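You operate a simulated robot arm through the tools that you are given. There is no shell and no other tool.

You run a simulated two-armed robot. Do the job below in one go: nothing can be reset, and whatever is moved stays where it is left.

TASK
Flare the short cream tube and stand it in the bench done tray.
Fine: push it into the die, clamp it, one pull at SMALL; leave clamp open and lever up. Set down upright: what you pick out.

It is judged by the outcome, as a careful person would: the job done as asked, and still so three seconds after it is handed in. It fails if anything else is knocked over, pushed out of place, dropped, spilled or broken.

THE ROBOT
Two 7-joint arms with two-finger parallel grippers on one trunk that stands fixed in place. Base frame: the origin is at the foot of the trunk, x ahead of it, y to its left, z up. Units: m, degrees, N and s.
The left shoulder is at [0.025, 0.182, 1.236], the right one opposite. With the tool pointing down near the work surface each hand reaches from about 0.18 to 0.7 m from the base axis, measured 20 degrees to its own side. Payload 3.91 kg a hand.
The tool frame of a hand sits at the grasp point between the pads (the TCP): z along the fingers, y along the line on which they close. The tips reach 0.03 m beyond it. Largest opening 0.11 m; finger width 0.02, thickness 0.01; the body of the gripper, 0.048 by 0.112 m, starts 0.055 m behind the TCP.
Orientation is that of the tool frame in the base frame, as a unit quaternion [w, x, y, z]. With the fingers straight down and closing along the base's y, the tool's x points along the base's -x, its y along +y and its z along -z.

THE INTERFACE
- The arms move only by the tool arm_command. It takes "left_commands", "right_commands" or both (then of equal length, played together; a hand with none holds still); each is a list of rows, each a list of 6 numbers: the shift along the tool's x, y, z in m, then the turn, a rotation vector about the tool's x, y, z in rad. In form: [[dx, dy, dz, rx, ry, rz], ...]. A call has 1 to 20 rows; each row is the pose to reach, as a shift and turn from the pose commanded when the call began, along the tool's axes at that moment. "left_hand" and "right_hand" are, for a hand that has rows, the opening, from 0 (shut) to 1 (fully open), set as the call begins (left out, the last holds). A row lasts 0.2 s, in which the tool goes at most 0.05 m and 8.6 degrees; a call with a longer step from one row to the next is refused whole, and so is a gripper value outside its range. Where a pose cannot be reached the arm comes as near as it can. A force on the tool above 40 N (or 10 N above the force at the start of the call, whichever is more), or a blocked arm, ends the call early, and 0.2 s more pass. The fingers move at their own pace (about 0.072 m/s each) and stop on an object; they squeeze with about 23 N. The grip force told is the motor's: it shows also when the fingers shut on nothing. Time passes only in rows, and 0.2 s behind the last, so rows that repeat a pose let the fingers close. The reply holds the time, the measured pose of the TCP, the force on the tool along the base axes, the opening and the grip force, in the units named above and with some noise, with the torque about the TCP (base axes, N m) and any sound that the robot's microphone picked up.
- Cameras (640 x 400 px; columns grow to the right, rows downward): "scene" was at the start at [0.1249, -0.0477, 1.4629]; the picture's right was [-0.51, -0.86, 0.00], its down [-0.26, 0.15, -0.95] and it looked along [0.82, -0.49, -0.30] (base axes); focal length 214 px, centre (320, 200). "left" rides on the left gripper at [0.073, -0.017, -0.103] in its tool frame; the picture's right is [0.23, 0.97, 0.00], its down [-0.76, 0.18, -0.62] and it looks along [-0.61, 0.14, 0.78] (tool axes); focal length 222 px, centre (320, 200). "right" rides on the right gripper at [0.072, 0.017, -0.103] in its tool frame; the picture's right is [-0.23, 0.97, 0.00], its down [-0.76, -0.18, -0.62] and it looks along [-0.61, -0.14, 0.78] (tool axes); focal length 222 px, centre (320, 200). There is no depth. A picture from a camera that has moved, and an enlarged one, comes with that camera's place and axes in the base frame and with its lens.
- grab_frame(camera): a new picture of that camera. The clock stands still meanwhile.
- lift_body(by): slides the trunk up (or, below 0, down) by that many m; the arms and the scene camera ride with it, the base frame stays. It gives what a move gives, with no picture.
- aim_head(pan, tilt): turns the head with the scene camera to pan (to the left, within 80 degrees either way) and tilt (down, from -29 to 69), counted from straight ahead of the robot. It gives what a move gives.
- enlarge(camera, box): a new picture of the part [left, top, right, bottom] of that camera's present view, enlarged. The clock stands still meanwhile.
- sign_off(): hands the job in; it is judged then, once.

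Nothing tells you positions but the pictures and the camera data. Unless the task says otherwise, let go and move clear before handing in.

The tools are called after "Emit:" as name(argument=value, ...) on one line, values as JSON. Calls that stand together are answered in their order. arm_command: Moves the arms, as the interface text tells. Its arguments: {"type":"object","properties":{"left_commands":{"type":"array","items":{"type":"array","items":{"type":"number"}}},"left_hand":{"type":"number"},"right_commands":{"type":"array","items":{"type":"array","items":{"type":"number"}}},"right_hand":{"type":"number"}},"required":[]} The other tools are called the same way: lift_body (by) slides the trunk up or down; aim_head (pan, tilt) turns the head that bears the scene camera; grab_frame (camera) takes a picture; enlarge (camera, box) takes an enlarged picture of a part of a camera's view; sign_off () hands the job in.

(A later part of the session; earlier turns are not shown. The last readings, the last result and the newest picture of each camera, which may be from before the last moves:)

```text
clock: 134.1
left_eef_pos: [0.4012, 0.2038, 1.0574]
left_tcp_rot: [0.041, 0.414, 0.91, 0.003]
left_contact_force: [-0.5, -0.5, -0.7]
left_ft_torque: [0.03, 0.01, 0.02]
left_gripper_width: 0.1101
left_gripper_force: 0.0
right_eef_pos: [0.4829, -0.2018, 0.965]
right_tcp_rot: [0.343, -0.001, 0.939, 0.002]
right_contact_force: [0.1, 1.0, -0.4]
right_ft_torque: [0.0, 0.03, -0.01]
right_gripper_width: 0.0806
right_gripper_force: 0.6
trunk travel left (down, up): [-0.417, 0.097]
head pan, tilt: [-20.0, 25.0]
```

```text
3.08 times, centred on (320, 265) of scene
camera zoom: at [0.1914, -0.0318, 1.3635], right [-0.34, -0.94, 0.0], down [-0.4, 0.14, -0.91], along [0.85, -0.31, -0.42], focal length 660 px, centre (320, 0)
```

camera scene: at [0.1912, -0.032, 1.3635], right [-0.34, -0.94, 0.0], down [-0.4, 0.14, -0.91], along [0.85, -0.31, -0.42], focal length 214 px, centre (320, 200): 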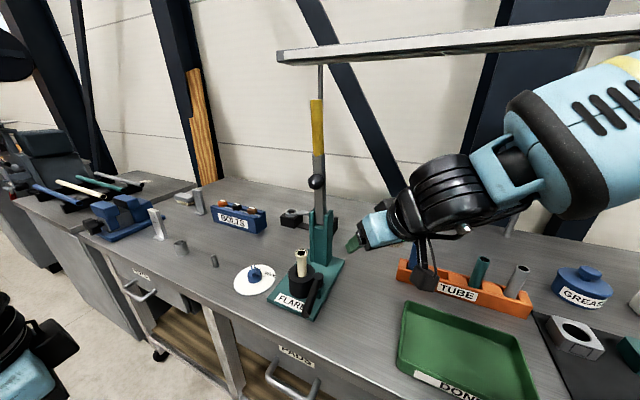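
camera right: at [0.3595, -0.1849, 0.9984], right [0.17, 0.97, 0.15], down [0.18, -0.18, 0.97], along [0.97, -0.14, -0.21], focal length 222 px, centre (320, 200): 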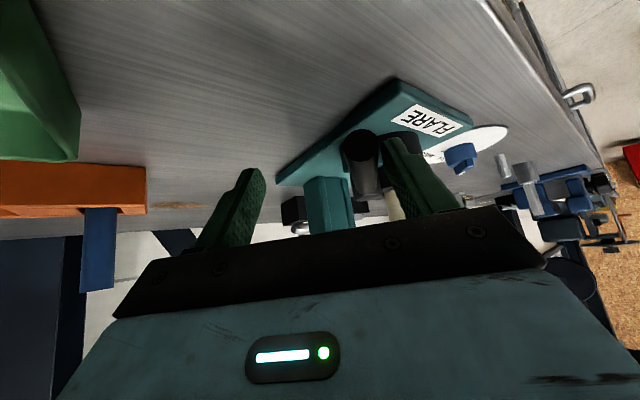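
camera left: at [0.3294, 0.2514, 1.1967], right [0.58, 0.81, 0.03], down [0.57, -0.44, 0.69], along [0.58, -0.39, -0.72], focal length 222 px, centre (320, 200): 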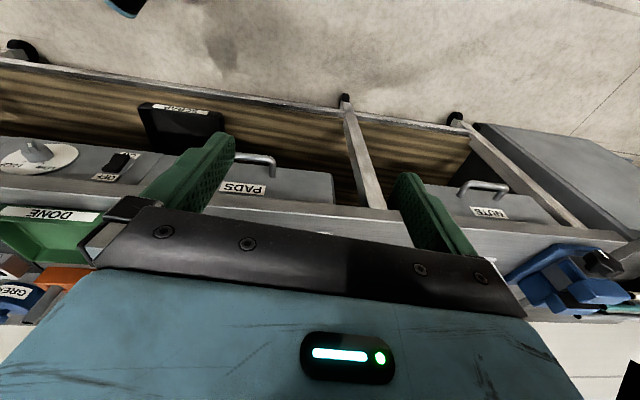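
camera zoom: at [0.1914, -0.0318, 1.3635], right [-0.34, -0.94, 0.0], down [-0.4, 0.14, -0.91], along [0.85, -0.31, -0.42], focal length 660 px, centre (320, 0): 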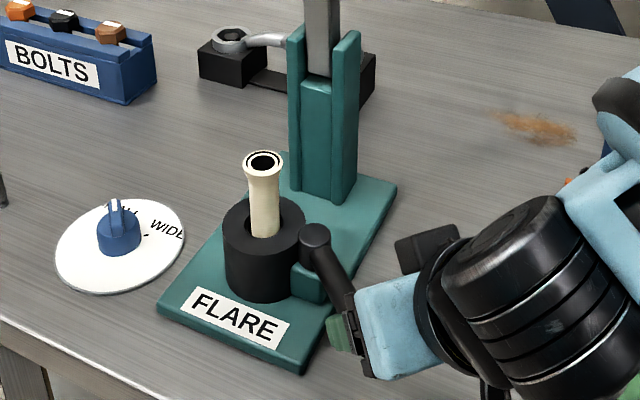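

Halfway open. Continuing to the handle's original right-pointing position.

Emit:
arm_command(right_commands=[[-0.0001, -0.007, 0.0001, 0, 0, 0], [-0.0002, -0.0141, 0.0001, 0, 0, 0], [-0.0012, -0.021, 0.001, 0, 0, 0], [-0.0021, -0.0279, 0.0018, 0, 0, 0], [-0.004, -0.0345, 0.0034, 0, 0, 0], [-0.0059, -0.041, 0.0049, 0, 0, 0], [-0.009, -0.0484, 0.0075, 0, 0, 0], [-0.0114, -0.053, 0.0096, 0, 0, 0]])

Emit:
grab_frame(camera="right")

Emit:
enlarge(camera="scene", box=[240, 200, 400, 330])

```text
clock: 135.9
left_eef_pos: [0.3993, 0.2078, 1.0566]
left_tcp_rot: [0.042, 0.414, 0.909, 0.003]
left_contact_force: [0.5, 0.3, 0.2]
left_ft_torque: [0.03, -0.01, -0.01]
left_gripper_width: 0.11
left_gripper_force: 0.2
right_eef_pos: [0.4965, -0.2547, 0.965]
right_tcp_rot: [0.34, -0.003, 0.94, 0.002]
right_contact_force: [-16.1, 6.5, 0.0]
right_ft_torque: [0.15, 0.31, 0.89]
right_gripper_width: 0.0839
right_gripper_force: 3.9
trunk travel left (down, up): [-0.417, 0.097]
head pan, tilt: [-20.0, 25.0]
```

```text
taken
camera right: at [0.3728, -0.238, 0.9986], right [0.17, 0.97, 0.15], down [0.19, -0.18, 0.97], along [0.97, -0.13, -0.21], focal length 222 px, centre (320, 200)
```

right: 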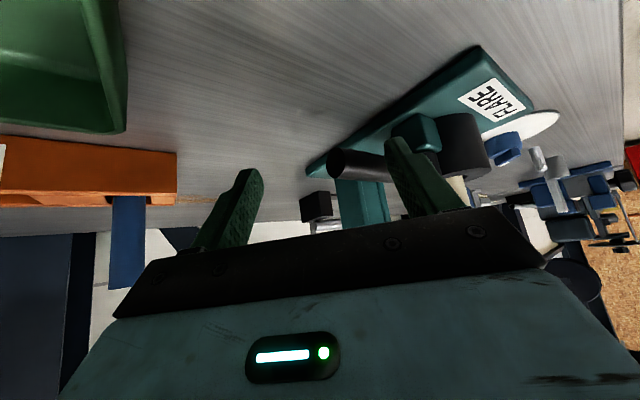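

```text
3.08 times, centred on (320, 265) of scene
camera zoom: at [0.1895, -0.0305, 1.3638], right [-0.34, -0.94, 0.0], down [-0.4, 0.14, -0.91], along [0.85, -0.31, -0.42], focal length 660 px, centre (320, 0)
```

zoom: 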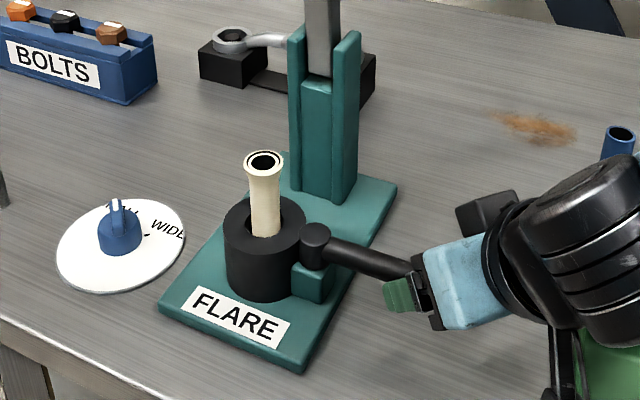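

The handle is back at its open stop, pointing right. I'll ease off, lift clear, and check that it stays there.

Emit:
arm_command(right_commands=[[0.0092, 0.004, -0.0077, 0, 0, 0], [-0.01, 0.004, -0.0307, 0, 0, 0], [-0.0293, 0.004, -0.0537, 0, 0, 0], [-0.0415, 0.002, -0.0825, 0, 0, 0], [-0.0539, 0, -0.1112, 0, 0, 0]])

Emit:
grab_frame(camera="scene")

Emit:
enlarge(camera="scene", box=[240, 200, 400, 330])

Emit:
grab_frame(camera="right")

```text
clock: 137.1
left_eef_pos: [0.3997, 0.2038, 1.058]
left_tcp_rot: [0.042, 0.414, 0.909, 0.003]
left_contact_force: [-0.2, -0.3, 0.5]
left_ft_torque: [0.01, 0.0, -0.01]
left_gripper_width: 0.1098
left_gripper_force: 0.1
right_eef_pos: [0.4677, -0.2557, 1.086]
right_tcp_rot: [0.342, -0.001, 0.94, 0.001]
right_contact_force: [-0.1, 0.1, -0.4]
right_ft_torque: [-0.02, -0.02, -0.02]
right_gripper_width: 0.0802
right_gripper_force: 0.0
trunk travel left (down, up): [-0.417, 0.097]
head pan, tilt: [-20.0, 25.0]
```

```text
taken
camera scene: at [0.1911, -0.0316, 1.3635], right [-0.34, -0.94, 0.0], down [-0.4, 0.14, -0.91], along [0.85, -0.31, -0.42], focal length 214 px, centre (320, 200)
```

scene: 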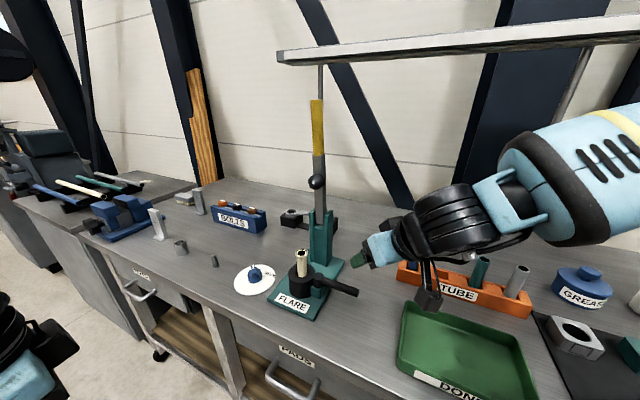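

```text
3.08 times, centred on (320, 265) of scene
camera zoom: at [0.1911, -0.0316, 1.3635], right [-0.34, -0.94, 0.0], down [-0.4, 0.14, -0.91], along [0.85, -0.31, -0.42], focal length 660 px, centre (320, 0)
```

zoom: 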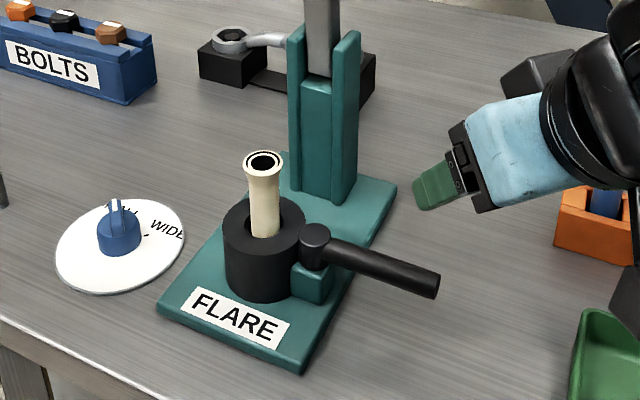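

```text
taken
camera right: at [0.3455, -0.2391, 1.1192], right [0.17, 0.97, 0.15], down [0.18, -0.18, 0.97], along [0.97, -0.14, -0.21], focal length 222 px, centre (320, 200)
```

right: 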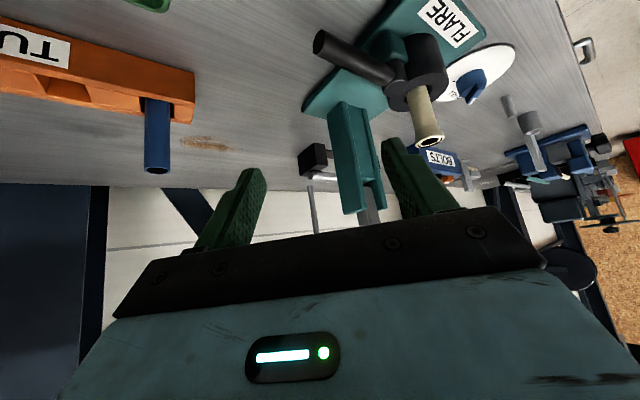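

Clamp open, lever up, tube flared. To take the tube out I'll grip its straight part, just below the flare, with the hand tilted about 60° so the fingertips clear the die. Moving to a pre-grasp point now.

Emit:
arm_command(right_commands=[[-0.0016, 0.0243, 0.0081, 0, -0.07, 0], [-0.0032, 0.0487, 0.0162, 0, -0.14, 0], [-0.0049, 0.073, 0.0244, 0, -0.21, 0], [-0.0065, 0.0974, 0.0325, 0, -0.28, 0], [-0.0081, 0.1217, 0.0406, 0, -0.349, 0], [-0.0081, 0.1217, 0.0406, 0, -0.349, 0]])

Emit:
grab_frame(camera="right")

Emit:
enlarge(camera="scene", box=[240, 180, 400, 310])

```text
clock: 138.5
left_eef_pos: [0.4001, 0.2049, 1.0582]
left_tcp_rot: [0.042, 0.413, 0.91, 0.002]
left_contact_force: [0.0, -1.0, 0.5]
left_ft_torque: [0.04, 0.02, 0.0]
left_gripper_width: 0.1099
left_gripper_force: 0.0
right_eef_pos: [0.4981, -0.1328, 1.0586]
right_tcp_rot: [0.501, 0.0, 0.865, 0.002]
right_contact_force: [0.2, 0.8, -0.1]
right_ft_torque: [-0.01, -0.02, 0.02]
right_gripper_width: 0.08
right_gripper_force: 0.0
trunk travel left (down, up): [-0.417, 0.097]
head pan, tilt: [-20.0, 25.0]
```

```text
taken
camera right: at [0.3723, -0.1158, 1.048], right [0.11, 0.97, 0.2], down [-0.16, -0.18, 0.97], along [0.98, -0.14, 0.14], focal length 222 px, centre (320, 200)
```

right: 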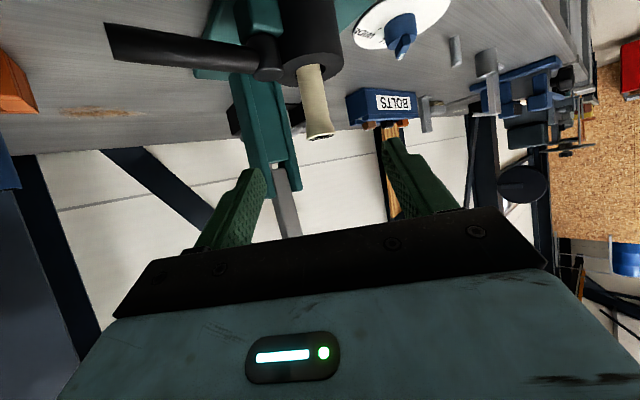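

```text
3.08 times, centred on (320, 245) of scene
camera zoom: at [0.1909, -0.0318, 1.3636], right [-0.34, -0.94, 0.0], down [-0.4, 0.14, -0.91], along [0.85, -0.31, -0.42], focal length 660 px, centre (320, 62)
```

zoom: 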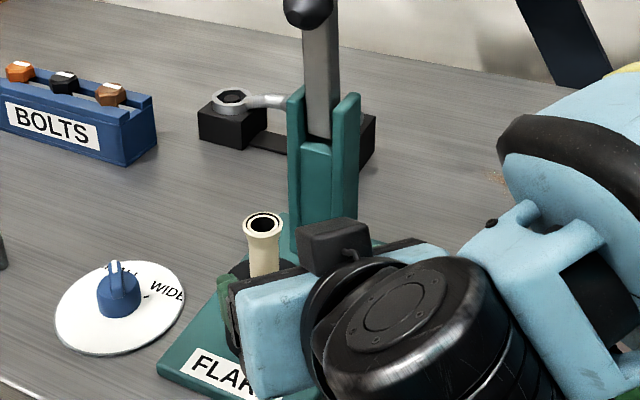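

Both cameras put the tube top at about (0.619, -0.138, 1.012). I'll slide the open fingers in along the tool axis around the tube's straight part.

Emit:
arm_command(right_commands=[[0.0046, -0.002, 0.031, 0, 0, 0], [0.0092, -0.0037, 0.0621, 0, 0, 0], [0.0092, -0.004, 0.09, 0, 0, 0], [0.0092, -0.004, 0.117, 0, 0, 0], [0.0092, -0.004, 0.1419, 0, 0, 0], [0.0092, -0.004, 0.1419, 0, 0, 0]])

Emit:
grab_frame(camera="right")

Emit:
enlarge(camera="scene", box=[240, 180, 400, 310])

```text
clock: 139.9
left_eef_pos: [0.4002, 0.204, 1.0575]
left_tcp_rot: [0.042, 0.414, 0.909, 0.002]
left_contact_force: [-0.9, 0.7, 0.1]
left_ft_torque: [-0.01, 0.03, 0.0]
left_gripper_width: 0.1097
left_gripper_force: 0.1
right_eef_pos: [0.6205, -0.1379, 0.9783]
right_tcp_rot: [0.501, -0.001, 0.866, 0.001]
right_contact_force: [-0.7, 0.3, -0.4]
right_ft_torque: [-0.04, 0.0, -0.03]
right_gripper_width: 0.0803
right_gripper_force: 0.1
trunk travel left (down, up): [-0.417, 0.097]
head pan, tilt: [-20.0, 25.0]
```

```text
taken
camera right: at [0.4929, -0.1213, 0.9669], right [0.11, 0.97, 0.2], down [-0.16, -0.18, 0.97], along [0.98, -0.14, 0.14], focal length 222 px, centre (320, 200)
```

right: 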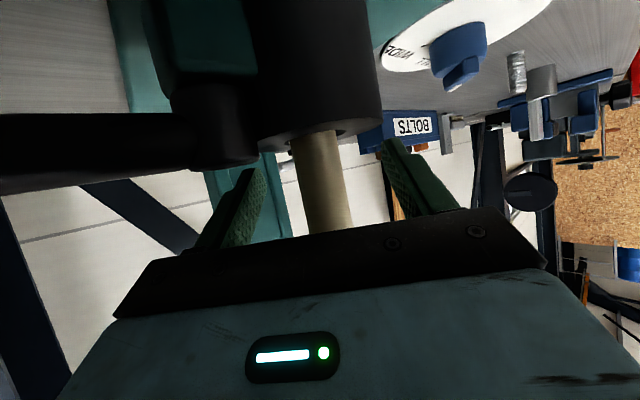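

```text
3.08 times, centred on (320, 245) of scene
camera zoom: at [0.1913, -0.0316, 1.3635], right [-0.34, -0.94, 0.0], down [-0.4, 0.14, -0.91], along [0.85, -0.31, -0.42], focal length 660 px, centre (320, 62)
```

zoom: 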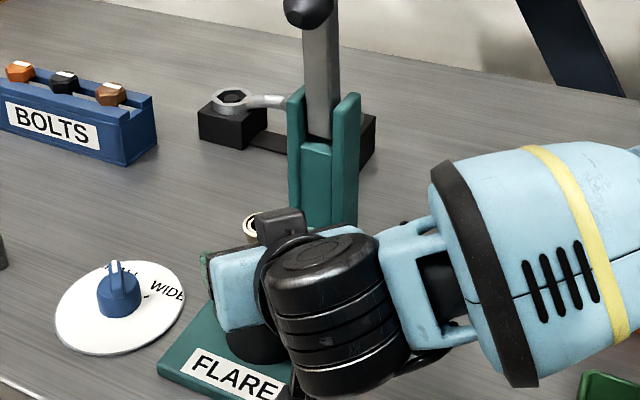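

The tube sits between the pads with everything clear. Closing on it and lifting gently.

Emit:
arm_command(right_commands=[[0, 0.002, 0, 0, 0, 0], [0, 0.002, 0, 0, 0, 0], [0, 0.002, 0, 0, 0, 0], [0, 0.002, 0, 0, 0, 0], [0, 0.002, 0, 0, 0, 0]], right_hand=0.0)

Emit:
grab_frame(camera="right")

```text
clock: 141.1
left_eef_pos: [0.4017, 0.2042, 1.0567]
left_tcp_rot: [0.041, 0.415, 0.909, 0.003]
left_contact_force: [-0.5, 0.0, -0.1]
left_ft_torque: [-0.03, 0.0, 0.01]
left_gripper_width: 0.1102
left_gripper_force: 0.1
right_eef_pos: [0.6199, -0.1363, 0.9787]
right_tcp_rot: [0.5, 0.0, 0.866, 0.001]
right_contact_force: [0.4, 0.5, -0.2]
right_ft_torque: [0.0, 0.0, -0.01]
right_gripper_width: 0.0237
right_gripper_force: 22.8
trunk travel left (down, up): [-0.417, 0.097]
head pan, tilt: [-20.0, 25.0]
```

```text
taken
camera right: at [0.4929, -0.1196, 0.9681], right [0.11, 0.97, 0.2], down [-0.16, -0.18, 0.97], along [0.98, -0.14, 0.14], focal length 222 px, centre (320, 200)
```

right: 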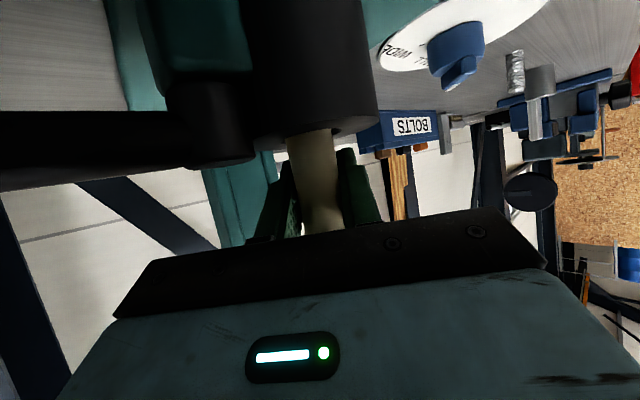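

Gripped on the straight section. I'll lift straight up in stages.

Emit:
arm_command(right_commands=[[-0.0087, 0, -0.005, 0, 0, 0], [-0.0217, 0.0001, -0.0124, 0, 0, 0], [-0.0347, 0.0001, -0.0199, 0, 0, 0], [-0.0477, 0.0002, -0.0273, 0, 0, 0]])

Emit:
arm_command(right_commands=[[-0.013, 0, -0.0074, 0, 0, 0], [-0.026, 0.0001, -0.0149, 0, 0, 0], [-0.039, 0.0001, -0.0223, 0, 0, 0]])

Emit:
grab_frame(camera="right")

Emit:
enlarge(camera="scene", box=[240, 160, 400, 310])

```text
clock: 142.1
left_eef_pos: [0.4009, 0.2036, 1.0582]
left_tcp_rot: [0.041, 0.414, 0.909, 0.002]
left_contact_force: [-0.1, 0.1, -0.4]
left_ft_torque: [0.01, 0.0, 0.01]
left_gripper_width: 0.11
left_gripper_force: 0.0
right_eef_pos: [0.6168, -0.1362, 1.0348]
right_tcp_rot: [0.5, -0.001, 0.866, 0.001]
right_contact_force: [-0.1, -0.2, -0.4]
right_ft_torque: [-0.02, -0.03, -0.01]
right_gripper_width: 0.0236
right_gripper_force: 23.1
trunk travel left (down, up): [-0.417, 0.097]
head pan, tilt: [-20.0, 25.0]
```

```text
clock: 142.9
left_eef_pos: [0.4008, 0.2046, 1.0555]
left_tcp_rot: [0.041, 0.412, 0.91, 0.002]
left_contact_force: [-0.1, 0.5, -0.2]
left_ft_torque: [0.03, 0.0, 0.04]
left_gripper_width: 0.11
left_gripper_force: 0.0
right_eef_pos: [0.6182, -0.134, 1.0811]
right_tcp_rot: [0.501, 0.0, 0.866, 0.0]
right_contact_force: [-0.9, -1.0, -0.2]
right_ft_torque: [-0.02, 0.04, -0.02]
right_gripper_width: 0.0235
right_gripper_force: 23.6
trunk travel left (down, up): [-0.417, 0.097]
head pan, tilt: [-20.0, 25.0]
```

```text
taken
camera right: at [0.4916, -0.1177, 1.07], right [0.11, 0.97, 0.2], down [-0.16, -0.18, 0.97], along [0.98, -0.14, 0.14], focal length 222 px, centre (320, 200)
```

right: 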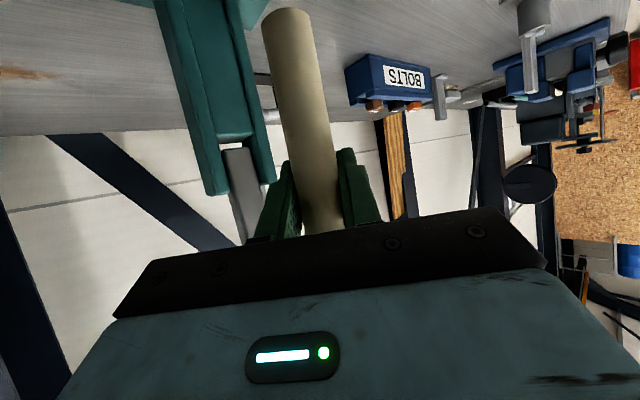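

```text
2.67 times, centred on (320, 235) of scene
camera zoom: at [0.1912, -0.0315, 1.3635], right [-0.34, -0.94, 0.0], down [-0.4, 0.14, -0.91], along [0.85, -0.31, -0.42], focal length 572 px, centre (320, 107)
```

zoom: 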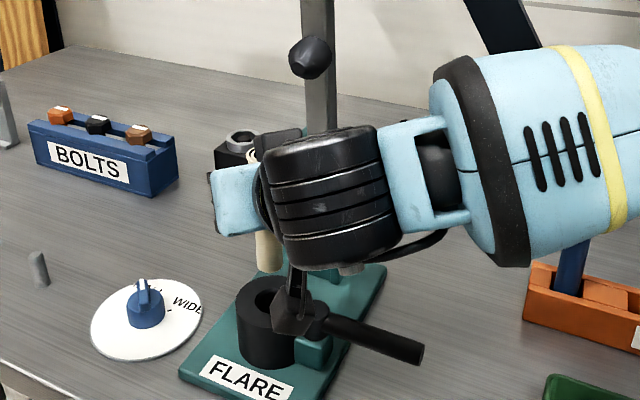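

The tube is out of the die. I'll carry it back and across to above the DONE tray, keeping it above the clamp handle on the way.

Emit:
arm_command(right_commands=[[0.0018, 0, -0.0324, 0, 0, 0], [0.0037, 0.0001, -0.0647, 0, 0, 0], [0.0169, -0.0219, -0.0879, 0, 0, 0], [0.0301, -0.0438, -0.111, 0, 0, 0], [0.0433, -0.0657, -0.1342, 0, 0, 0], [0.056, -0.099, -0.15, 0, 0, 0], [0.0688, -0.1323, -0.1658, 0, 0, 0], [0.0815, -0.1656, -0.1816, 0, 0, 0], [0.0907, -0.2031, -0.1879, 0, 0, 0], [0.0999, -0.2406, -0.1942, 0, 0, 0], [0.0999, -0.2406, -0.1942, 0, 0, 0]])

Emit:
grab_frame(camera="right")

Emit:
grab_frame(camera="scene")

```text
clock: 145.3
left_eef_pos: [0.4014, 0.2042, 1.0573]
left_tcp_rot: [0.041, 0.414, 0.909, 0.002]
left_contact_force: [0.2, -1.3, 0.8]
left_ft_torque: [-0.03, 0.0, -0.01]
left_gripper_width: 0.1102
left_gripper_force: 0.1
right_eef_pos: [0.4302, -0.4005, 1.0983]
right_tcp_rot: [0.5, 0.0, 0.866, 0.001]
right_contact_force: [-0.2, 0.3, -0.4]
right_ft_torque: [-0.02, 0.01, -0.01]
right_gripper_width: 0.0235
right_gripper_force: 23.0
right hand out of reach, approached as far as the arm can: row 6, 7, 8, 9, 10, 11
trunk travel left (down, up): [-0.417, 0.097]
head pan, tilt: [-20.0, 25.0]
```

```text
taken
camera right: at [0.3035, -0.3839, 1.0857], right [0.11, 0.97, 0.2], down [-0.16, -0.18, 0.97], along [0.98, -0.14, 0.13], focal length 222 px, centre (320, 200)
```

right: 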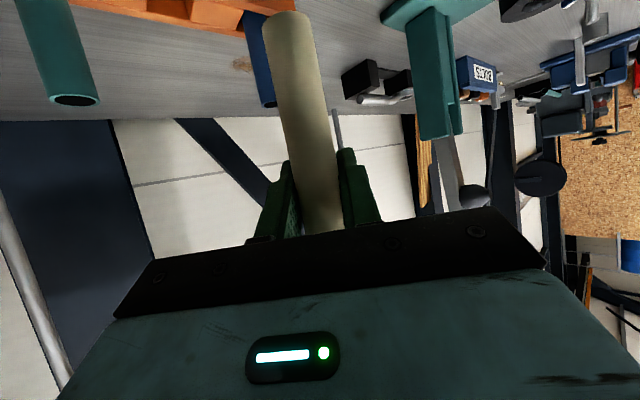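

```text
taken
camera scene: at [0.1917, -0.0318, 1.3635], right [-0.34, -0.94, 0.0], down [-0.4, 0.14, -0.91], along [0.85, -0.31, -0.42], focal length 214 px, centre (320, 200)
```

scene: 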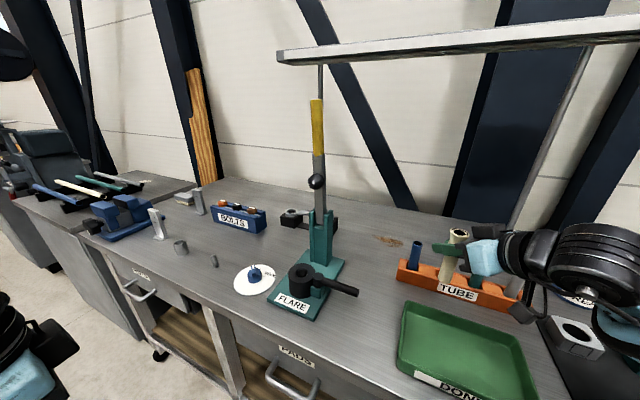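

The arm can't fold close enough to the tray from this trunk height. I'll step back to a comfortable pose first, then raise the trunk a little, which moves the shoulder back, before trying again.

Emit:
arm_command(right_commands=[[-0.0205, 0, 0.0055, 0, 0, 0], [-0.0409, 0.01, 0.0111, 0, 0, 0], [-0.0409, 0.02, 0.0111, 0, 0, 0]])

Emit:
lift_body(by=0.03)

```text
clock: 146.1
left_eef_pos: [0.4003, 0.2042, 1.0565]
left_tcp_rot: [0.04, 0.414, 0.909, 0.002]
left_contact_force: [0.0, -0.2, 0.3]
left_ft_torque: [0.0, -0.01, 0.01]
left_gripper_width: 0.1098
left_gripper_force: 0.1
right_eef_pos: [0.4636, -0.3811, 1.1267]
right_tcp_rot: [0.5, 0.001, 0.866, 0.001]
right_contact_force: [0.2, 0.0, -0.4]
right_ft_torque: [0.0, -0.02, 0.02]
right_gripper_width: 0.0235
right_gripper_force: 22.9
trunk travel left (down, up): [-0.417, 0.097]
head pan, tilt: [-20.0, 25.0]
```

```text
clock: 146.9
left_eef_pos: [0.4011, 0.2039, 1.0858]
left_tcp_rot: [0.042, 0.414, 0.909, 0.001]
left_contact_force: [0.2, -1.3, -1.0]
left_ft_torque: [-0.02, 0.01, -0.05]
left_gripper_width: 0.1098
left_gripper_force: 0.1
right_eef_pos: [0.4627, -0.3796, 1.1571]
right_tcp_rot: [0.5, -0.001, 0.866, 0.001]
right_contact_force: [-0.2, -0.9, -0.3]
right_ft_torque: [-0.01, -0.01, -0.04]
right_gripper_width: 0.0235
right_gripper_force: 23.2
trunk travel left (down, up): [-0.447, 0.067]
head pan, tilt: [-20.0, 25.0]
```

That lift behaved cleanly. I'll raise another 4 cm and then move over the tray.

Emit:
lift_body(by=0.04)

Emit:
arm_command(right_commands=[[0.029, 0.0025, -0.0013, 0, 0, 0], [0.058, 0.005, -0.0027, 0, 0, 0], [0.087, 0.0075, -0.004, 0, 0, 0], [0.116, 0.0075, -0.0053, 0, 0, 0], [0.116, 0.0075, -0.0053, 0, 0, 0]])

Emit:
grab_frame(camera="scene")

Emit:
grab_frame(camera="right")

```text
clock: 147.7
left_eef_pos: [0.401, 0.2041, 1.1258]
left_tcp_rot: [0.041, 0.414, 0.909, 0.002]
left_contact_force: [0.3, 0.6, 0.1]
left_ft_torque: [-0.02, -0.01, 0.0]
left_gripper_width: 0.1101
left_gripper_force: 0.1
right_eef_pos: [0.4624, -0.3802, 1.1977]
right_tcp_rot: [0.499, 0.0, 0.867, 0.001]
right_contact_force: [-0.2, 0.0, -0.9]
right_ft_torque: [0.0, 0.01, 0.0]
right_gripper_width: 0.0235
right_gripper_force: 22.7
trunk travel left (down, up): [-0.487, 0.027]
head pan, tilt: [-20.0, 25.0]
```

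```text
clock: 148.9
left_eef_pos: [0.3999, 0.2045, 1.1263]
left_tcp_rot: [0.042, 0.413, 0.91, 0.002]
left_contact_force: [0.2, -0.7, -0.6]
left_ft_torque: [0.03, 0.01, -0.02]
left_gripper_width: 0.1101
left_gripper_force: 0.0
right_eef_pos: [0.4103, -0.3778, 1.0985]
right_tcp_rot: [0.5, 0.0, 0.866, 0.001]
right_contact_force: [-0.3, -1.2, -0.2]
right_ft_torque: [-0.03, 0.01, 0.01]
right_gripper_width: 0.0236
right_gripper_force: 23.2
right hand out of reach, approached as far as the arm can: row 4, 5
trunk travel left (down, up): [-0.487, 0.027]
head pan, tilt: [-20.0, 25.0]
```

```text
taken
camera scene: at [0.1328, -0.0313, 1.4493], right [-0.34, -0.94, 0.0], down [-0.4, 0.14, -0.91], along [0.85, -0.31, -0.42], focal length 214 px, centre (320, 200)
```

scene: 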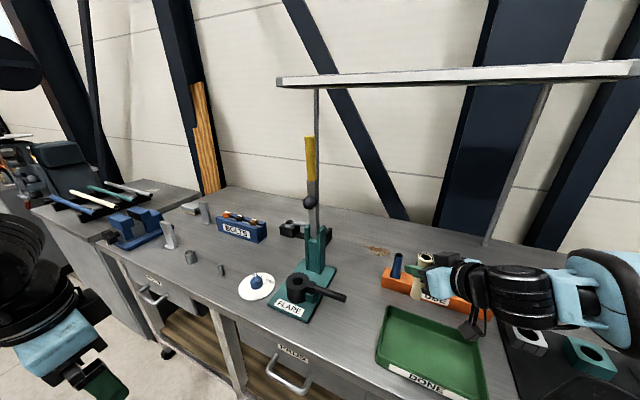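

```text
taken
camera right: at [0.2833, -0.3613, 1.0882], right [0.11, 0.97, 0.2], down [-0.16, -0.18, 0.97], along [0.98, -0.14, 0.13], focal length 222 px, centre (320, 200)
```

right: 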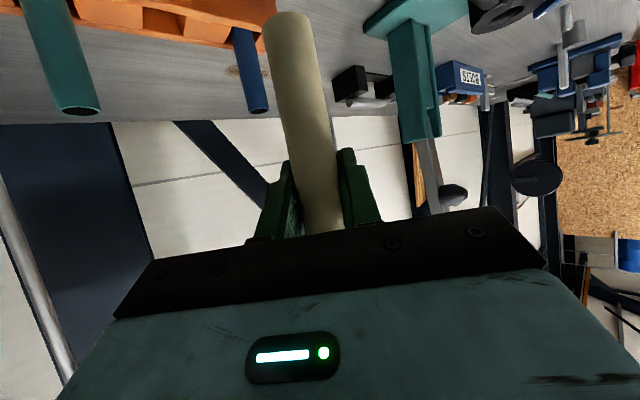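

The tube is now above the back part of the tray. I'll test lowering while it is still above the rim, to see whether the arm keeps this position.

Emit:
arm_command(right_commands=[[0.0173, 0.002, 0.0099, 0, 0, 0], [0.0347, 0.004, 0.0199, 0, 0, 0], [0.052, 0.004, 0.0298, 0, 0, 0], [0.052, 0.004, 0.0298, 0, 0, 0]])

Emit:
enlarge(camera="scene", box=[360, 230, 560, 400])

```text
clock: 149.9
left_eef_pos: [0.4007, 0.204, 1.1272]
left_tcp_rot: [0.041, 0.414, 0.91, 0.002]
left_contact_force: [-0.3, -0.1, -0.4]
left_ft_torque: [0.03, 0.01, 0.0]
left_gripper_width: 0.11
left_gripper_force: 0.0
right_eef_pos: [0.4066, -0.389, 1.0694]
right_tcp_rot: [0.501, 0.011, 0.866, -0.007]
right_contact_force: [0.4, -0.9, -1.3]
right_ft_torque: [-0.01, 0.01, 0.01]
right_gripper_width: 0.0235
right_gripper_force: 23.2
right hand out of reach, approached as far as the arm can: row 2, 3, 4
trunk travel left (down, up): [-0.487, 0.027]
head pan, tilt: [-20.0, 25.0]
```

```text
2.35 times, centred on (460, 315) of scene
camera zoom: at [0.1329, -0.032, 1.4492], right [-0.34, -0.94, 0.0], down [-0.4, 0.14, -0.91], along [0.85, -0.31, -0.42], focal length 505 px, centre (-9, -71)
```

zoom: 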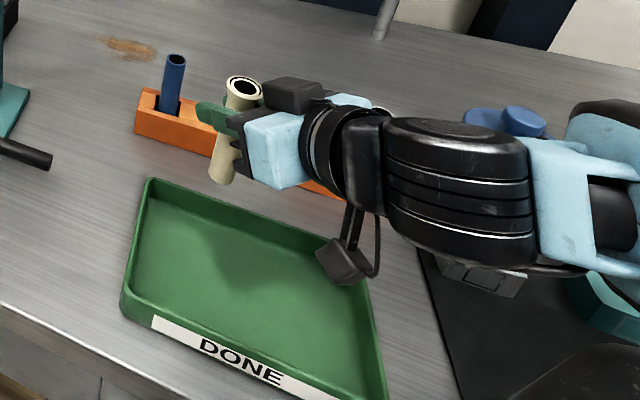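

The arm can't get lower over the tray with this tilt. I'll stand the tube upright on clear bench between the press and the rack, re-grip it with a vertical hand, and place it in the tray that way. First I'll unclip to a comfortable pose and lower the trunk.

Emit:
arm_command(right_commands=[[-0.036, 0.0133, 0.0024, -0.008, 0.001, -0.004], [-0.0719, 0.0267, 0.0049, -0.015, 0.001, -0.008], [-0.1078, 0.04, 0.0073, -0.023, 0.002, -0.012], [-0.1078, 0.04, 0.0073, -0.023, 0.002, -0.012]])

Emit:
lift_body(by=-0.03)

```text
clock: 150.9
left_eef_pos: [0.4008, 0.204, 1.127]
left_tcp_rot: [0.042, 0.414, 0.909, 0.002]
left_contact_force: [-0.4, 0.6, -0.1]
left_ft_torque: [0.02, 0.0, 0.01]
left_gripper_width: 0.1099
left_gripper_force: 0.1
right_eef_pos: [0.4686, -0.3482, 1.1593]
right_tcp_rot: [0.498, -0.011, 0.867, 0.008]
right_contact_force: [0.9, -0.2, -0.9]
right_ft_torque: [-0.01, 0.0, 0.02]
right_gripper_width: 0.0236
right_gripper_force: 23.3
trunk travel left (down, up): [-0.487, 0.027]
head pan, tilt: [-20.0, 25.0]
```

```text
clock: 151.7
left_eef_pos: [0.4008, 0.2045, 1.0969]
left_tcp_rot: [0.041, 0.414, 0.909, 0.001]
left_contact_force: [-0.2, -0.2, 0.3]
left_ft_torque: [0.04, -0.03, 0.0]
left_gripper_width: 0.1099
left_gripper_force: 0.1
right_eef_pos: [0.4681, -0.3472, 1.1287]
right_tcp_rot: [0.5, -0.011, 0.866, 0.008]
right_contact_force: [1.5, -0.5, -0.7]
right_ft_torque: [0.01, 0.01, 0.02]
right_gripper_width: 0.0237
right_gripper_force: 23.8
trunk travel left (down, up): [-0.457, 0.057]
head pan, tilt: [-20.0, 25.0]
```

Clean. One more trunk step down, then I'll straighten the small rotation and move over the clear bench spot.

Emit:
lift_body(by=-0.04)

Emit:
arm_command(right_commands=[[-0.0126, 0.006, 0.021, 0.012, -0.001, 0.006], [-0.0252, 0.012, 0.042, 0.023, -0.002, 0.012], [-0.0357, 0.017, 0.0624, 0.023, -0.002, 0.012], [-0.0357, 0.017, 0.0624, 0.023, -0.002, 0.012]])

Emit:
grab_frame(camera="right")

Emit:
grab_frame(camera="scene")

```text
clock: 152.5
left_eef_pos: [0.4005, 0.2053, 1.0576]
left_tcp_rot: [0.043, 0.414, 0.909, 0.001]
left_contact_force: [0.1, -0.3, 0.7]
left_ft_torque: [0.02, 0.0, -0.01]
left_gripper_width: 0.1099
left_gripper_force: 0.1
right_eef_pos: [0.4675, -0.3475, 1.0896]
right_tcp_rot: [0.5, -0.011, 0.866, 0.008]
right_contact_force: [0.0, 0.1, -0.2]
right_ft_torque: [0.03, -0.02, 0.01]
right_gripper_width: 0.0235
right_gripper_force: 22.8
trunk travel left (down, up): [-0.417, 0.097]
head pan, tilt: [-20.0, 25.0]
```

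```text
clock: 153.5
left_eef_pos: [0.4002, 0.2034, 1.0572]
left_tcp_rot: [0.041, 0.413, 0.91, 0.003]
left_contact_force: [0.6, 0.2, -0.1]
left_ft_torque: [0.01, 0.0, 0.03]
left_gripper_width: 0.1098
left_gripper_force: 0.0
right_eef_pos: [0.5411, -0.3293, 1.0897]
right_tcp_rot: [0.5, -0.001, 0.866, 0.001]
right_contact_force: [0.5, -1.0, -0.2]
right_ft_torque: [0.02, -0.02, 0.01]
right_gripper_width: 0.0238
right_gripper_force: 23.2
trunk travel left (down, up): [-0.417, 0.097]
head pan, tilt: [-20.0, 25.0]
```

```text
taken
camera right: at [0.4143, -0.3128, 1.0788], right [0.11, 0.97, 0.2], down [-0.16, -0.18, 0.97], along [0.98, -0.14, 0.14], focal length 222 px, centre (320, 200)
```

right: 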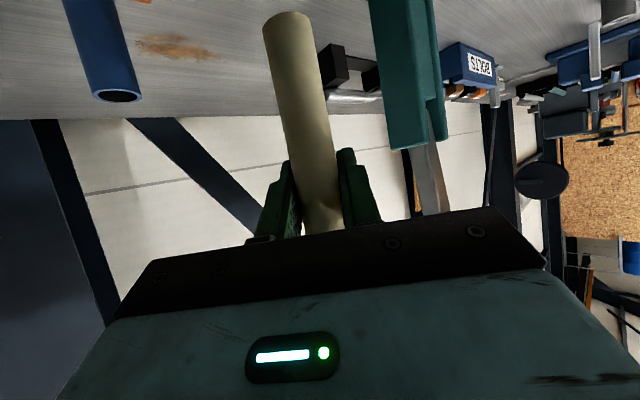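

```text
taken
camera scene: at [0.191, -0.0318, 1.3636], right [-0.34, -0.94, 0.0], down [-0.4, 0.14, -0.91], along [0.85, -0.31, -0.42], focal length 214 px, centre (320, 200)
```

scene: 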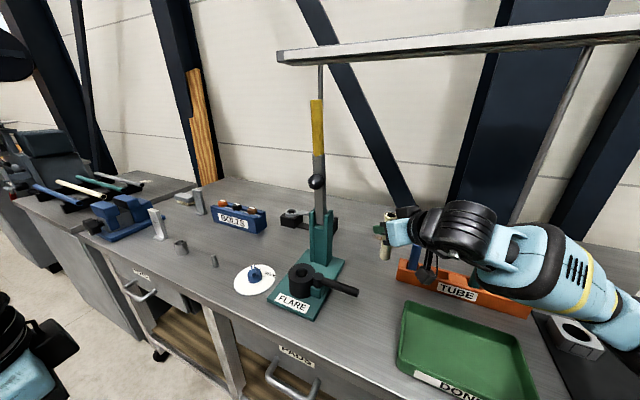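

The tube hangs vertically. I'll shift a little further back and left so the wrist camera clears the tray and clamp handle, then lower towards the bench.

Emit:
arm_command(right_commands=[[0.0151, 0.0057, 0.0339, 0, 0, 0], [0.0302, 0.0113, 0.0678, 0, 0, 0], [0.0302, 0.0113, 0.0678, 0, 0, 0]])

Emit:
grab_frame(camera="scene")

Emit:
enlarge(camera="scene", box=[300, 180, 460, 320])

```text
clock: 154.3
left_eef_pos: [0.4004, 0.2047, 1.0567]
left_tcp_rot: [0.04, 0.414, 0.91, 0.002]
left_contact_force: [0.2, -0.7, -0.2]
left_ft_torque: [-0.01, -0.02, 0.02]
left_gripper_width: 0.11
left_gripper_force: 0.1
right_eef_pos: [0.5849, -0.3189, 1.0294]
right_tcp_rot: [0.5, 0.001, 0.866, 0.0]
right_contact_force: [-0.3, 0.2, -0.3]
right_ft_torque: [-0.02, -0.02, -0.01]
right_gripper_width: 0.0236
right_gripper_force: 23.5
trunk travel left (down, up): [-0.417, 0.097]
head pan, tilt: [-20.0, 25.0]
```

```text
taken
camera scene: at [0.1913, -0.0317, 1.3635], right [-0.34, -0.94, 0.0], down [-0.4, 0.14, -0.91], along [0.85, -0.31, -0.42], focal length 214 px, centre (320, 200)
```

scene: 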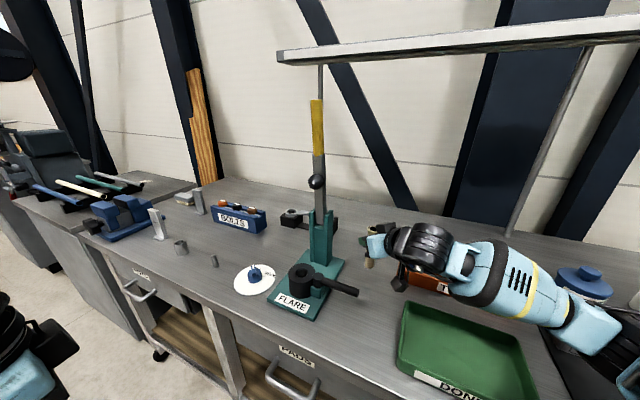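

```text
2.86 times, centred on (380, 250) of scene
camera zoom: at [0.1913, -0.0317, 1.3635], right [-0.34, -0.94, 0.0], down [-0.4, 0.14, -0.91], along [0.85, -0.31, -0.42], focal length 613 px, centre (149, 57)
```

zoom: 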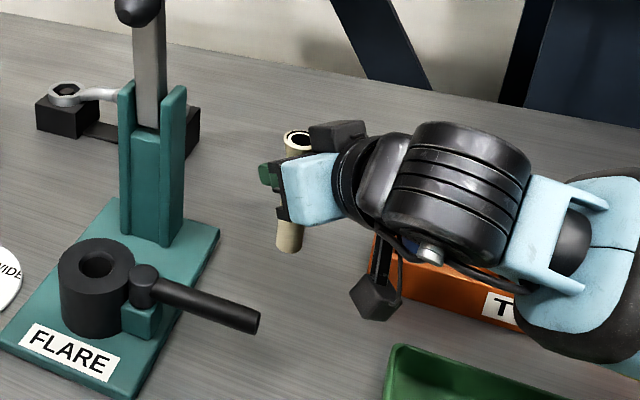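

Clear of everything. Lowering towards the bench surface, watching for contact.

Emit:
arm_command(right_commands=[[0.0173, 0, 0.0099, 0, 0, 0], [0.0347, 0, 0.0199, 0, 0, 0], [0.0468, 0, 0.0268, 0, 0, 0], [0.052, 0, 0.0298, 0, 0, 0]])

Emit:
enlarge(camera="scene", box=[300, 180, 460, 320])

Emit:
grab_frame(camera="right")

```text
clock: 155.3
left_eef_pos: [0.4013, 0.205, 1.0567]
left_tcp_rot: [0.041, 0.415, 0.909, 0.002]
left_contact_force: [0.1, -0.1, -0.1]
left_ft_torque: [-0.01, -0.01, 0.0]
left_gripper_width: 0.11
left_gripper_force: 0.0
right_eef_pos: [0.5831, -0.3182, 0.9682]
right_tcp_rot: [0.5, 0.0, 0.866, 0.001]
right_contact_force: [0.2, -0.3, -0.3]
right_ft_torque: [-0.01, -0.01, -0.03]
right_gripper_width: 0.0238
right_gripper_force: 23.0
trunk travel left (down, up): [-0.417, 0.097]
head pan, tilt: [-20.0, 25.0]
```

```text
2.86 times, centred on (380, 250) of scene
camera zoom: at [0.1916, -0.0317, 1.3634], right [-0.34, -0.94, 0.0], down [-0.4, 0.14, -0.91], along [0.85, -0.31, -0.42], focal length 613 px, centre (149, 57)
```

zoom: 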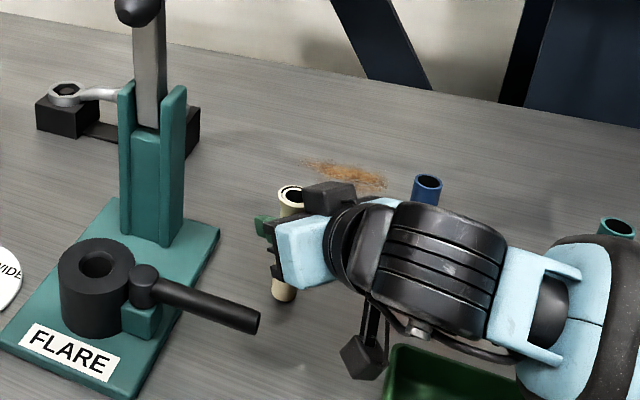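

```text
taken
camera right: at [0.4563, -0.3013, 0.9579], right [0.11, 0.97, 0.2], down [-0.16, -0.18, 0.97], along [0.98, -0.14, 0.13], focal length 222 px, centre (320, 200)
```

right: 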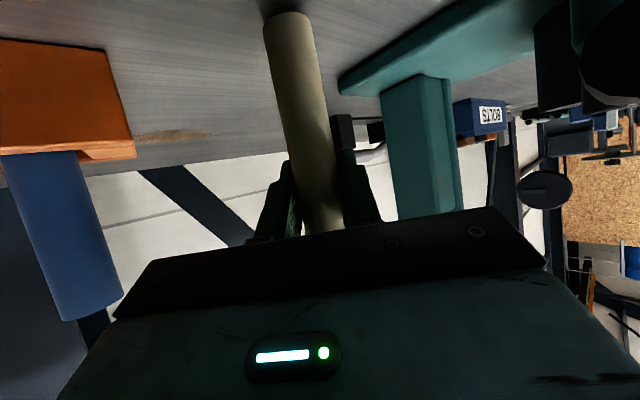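

Still no contact. Continuing in small steps.

Emit:
arm_command(right_commands=[[0.0026, 0, 0.0015, 0, 0, 0], [0.0052, 0, 0.003, 0, 0, 0], [0.0061, 0, 0.0035, 0, 0, 0]])

```text
clock: 156.1
left_eef_pos: [0.4013, 0.2051, 1.0555]
left_tcp_rot: [0.042, 0.414, 0.91, 0.002]
left_contact_force: [0.0, 0.1, -0.7]
left_ft_torque: [0.02, -0.02, 0.01]
left_gripper_width: 0.1098
left_gripper_force: 0.0
right_eef_pos: [0.5835, -0.3167, 0.9619]
right_tcp_rot: [0.501, 0.0, 0.865, 0.0]
right_contact_force: [-1.9, 0.4, 3.4]
right_ft_torque: [0.0, 0.17, -0.01]
right_gripper_width: 0.0235
right_gripper_force: 23.0
trunk travel left (down, up): [-0.417, 0.097]
head pan, tilt: [-20.0, 25.0]
```

Light contact with the bench. I'll press 1–2 mm more so the base sits flush, then open the fingers.

Emit:
arm_command(right_commands=[[0.0009, 0, 0.0005, 0, 0, 0], [0.0017, 0, 0.001, 0, 0, 0], [0.0017, 0, 0.001, 0, 0, 0]])

Emit:
arm_command(right_commands=[[0, 0, 0, 0, 0, 0], [0, 0, 0, 0, 0, 0], [0, 0, 0, 0, 0, 0]], right_hand=0.5)

Emit:
grab_frame(camera="right")

Emit:
enlarge(camera="scene", box=[300, 180, 460, 320])

```text
clock: 156.9
left_eef_pos: [0.3993, 0.2051, 1.0567]
left_tcp_rot: [0.042, 0.414, 0.909, 0.001]
left_contact_force: [0.1, 0.4, -0.4]
left_ft_torque: [0.02, 0.03, -0.02]
left_gripper_width: 0.11
left_gripper_force: 0.1
right_eef_pos: [0.5837, -0.3168, 0.9614]
right_tcp_rot: [0.503, 0.0, 0.864, 0.0]
right_contact_force: [-2.3, -2.6, 16.2]
right_ft_torque: [-0.13, 0.37, 0.02]
right_gripper_width: 0.0234
right_gripper_force: 22.9
trunk travel left (down, up): [-0.417, 0.097]
head pan, tilt: [-20.0, 25.0]
```

```text
clock: 157.7
left_eef_pos: [0.4007, 0.2041, 1.0573]
left_tcp_rot: [0.041, 0.413, 0.91, 0.002]
left_contact_force: [0.3, 0.4, -0.7]
left_ft_torque: [0.02, 0.0, 0.0]
left_gripper_width: 0.1097
left_gripper_force: 0.1
right_eef_pos: [0.5832, -0.3168, 0.9596]
right_tcp_rot: [0.5, 0.001, 0.866, -0.001]
right_contact_force: [0.8, 1.4, 0.3]
right_ft_torque: [0.01, 0.01, -0.01]
right_gripper_width: 0.055
right_gripper_force: 0.1
trunk travel left (down, up): [-0.417, 0.097]
head pan, tilt: [-20.0, 25.0]
```

```text
taken
camera right: at [0.4567, -0.3003, 0.9485], right [0.11, 0.97, 0.2], down [-0.16, -0.18, 0.97], along [0.98, -0.14, 0.13], focal length 222 px, centre (320, 200)
```

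right: 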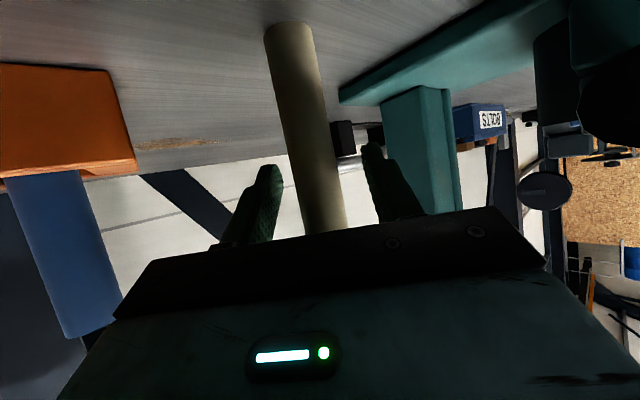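

```text
2.86 times, centred on (380, 250) of scene
camera zoom: at [0.1915, -0.0317, 1.3634], right [-0.34, -0.94, 0.0], down [-0.4, 0.14, -0.91], along [0.85, -0.31, -0.42], focal length 613 px, centre (149, 57)
```

zoom: 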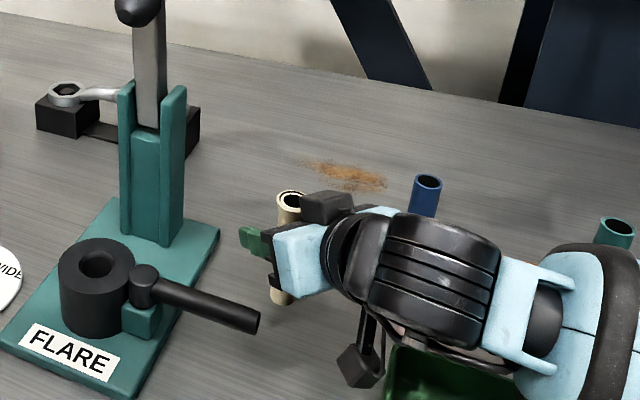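

The tube stands on the bench. I'll withdraw the open fingers back along the tool axis without touching it.

Emit:
arm_command(right_commands=[[0, 0, -0.02, 0, 0, 0], [0, 0, -0.05, 0, 0, 0], [0, 0, -0.085, 0, 0, 0], [-0.02, 0, -0.12, 0, 0, 0], [-0.05, 0, -0.14, 0, 0, 0]])

Emit:
grab_frame(camera="right")

Emit:
enlarge(camera="scene", box=[300, 180, 460, 320])

```text
clock: 158.9
left_eef_pos: [0.4005, 0.2046, 1.0556]
left_tcp_rot: [0.041, 0.414, 0.909, 0.003]
left_contact_force: [0.9, 0.5, 0.1]
left_ft_torque: [0.0, 0.0, 0.01]
left_gripper_width: 0.1097
left_gripper_force: 0.0
right_eef_pos: [0.4862, -0.314, 1.0719]
right_tcp_rot: [0.5, -0.001, 0.866, 0.001]
right_contact_force: [-0.7, 0.9, 0.4]
right_ft_torque: [0.02, 0.01, 0.02]
right_gripper_width: 0.0549
right_gripper_force: 0.0
trunk travel left (down, up): [-0.417, 0.097]
head pan, tilt: [-20.0, 25.0]
```

```text
taken
camera right: at [0.3594, -0.2985, 1.0616], right [0.11, 0.97, 0.2], down [-0.16, -0.18, 0.97], along [0.98, -0.14, 0.13], focal length 222 px, centre (320, 200)
```

right: 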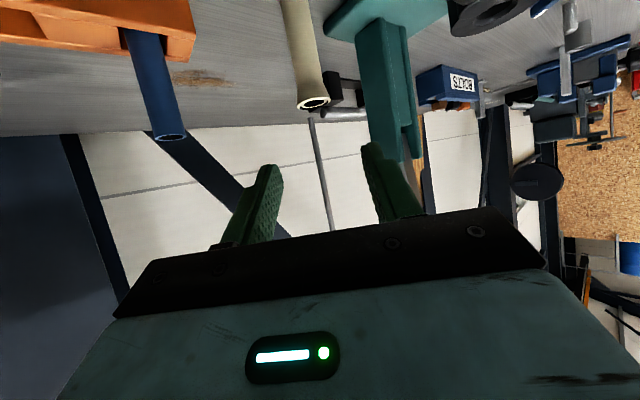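

```text
2.86 times, centred on (380, 250) of scene
camera zoom: at [0.1916, -0.0315, 1.3634], right [-0.34, -0.94, 0.0], down [-0.4, 0.14, -0.91], along [0.85, -0.31, -0.42], focal length 613 px, centre (149, 57)
```

zoom: 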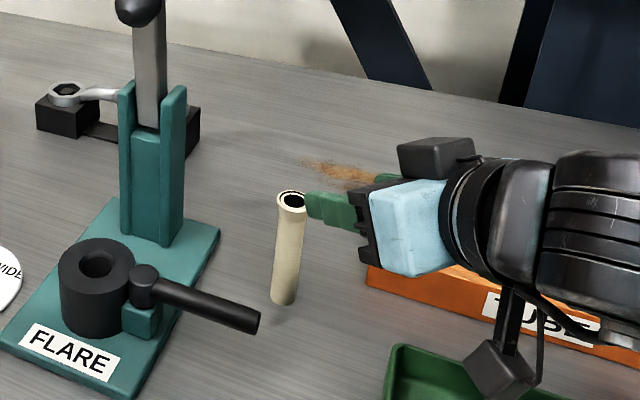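

The tube stands upright at (0.583, -0.3175) with its top at 1.000. I'll re-grip it below the flare with a steeper hand (35° tilt), which should be able to reach down into the tray. Moving to the pre-grasp.

Emit:
arm_command(right_commands=[[0.0035, -0.0007, 0.0124, 0, 0.087, 0], [0.007, -0.0014, 0.0248, 0, 0.174, 0], [0.0106, -0.0021, 0.0372, 0, 0.262, 0], [0.0141, -0.0028, 0.0496, 0, 0.349, 0], [0.0176, -0.0035, 0.062, 0, 0.436, 0], [0.0176, -0.0035, 0.062, 0, 0.436, 0]])

Emit:
grab_frame(camera="right")

Emit:
enlarge(camera="scene", box=[300, 180, 460, 320])

```text
clock: 160.3
left_eef_pos: [0.4002, 0.2036, 1.0568]
left_tcp_rot: [0.041, 0.414, 0.91, 0.001]
left_contact_force: [0.5, -1.1, 0.1]
left_ft_torque: [0.02, 0.0, 0.0]
left_gripper_width: 0.1101
left_gripper_force: 0.1
right_eef_pos: [0.5321, -0.3195, 1.0275]
right_tcp_rot: [0.301, -0.001, 0.954, 0.001]
right_contact_force: [-0.3, 0.9, 0.4]
right_ft_torque: [0.0, -0.02, 0.0]
right_gripper_width: 0.0549
right_gripper_force: 0.0
trunk travel left (down, up): [-0.417, 0.097]
head pan, tilt: [-20.0, 25.0]
```

```text
taken
camera right: at [0.413, -0.3033, 1.0703], right [0.18, 0.97, 0.13], down [0.27, -0.18, 0.95], along [0.95, -0.14, -0.29], focal length 222 px, centre (320, 200)
```

right: 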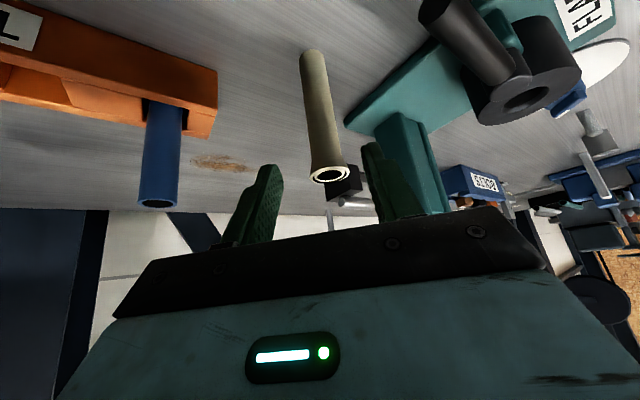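

```text
2.86 times, centred on (380, 250) of scene
camera zoom: at [0.1912, -0.0318, 1.3635], right [-0.34, -0.94, 0.0], down [-0.4, 0.14, -0.91], along [0.85, -0.31, -0.42], focal length 613 px, centre (149, 57)
```

zoom: 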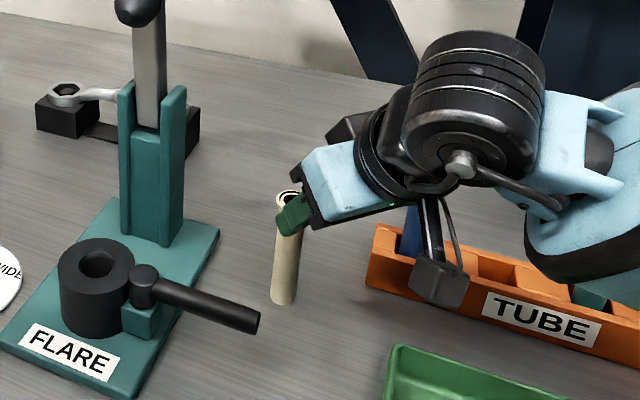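

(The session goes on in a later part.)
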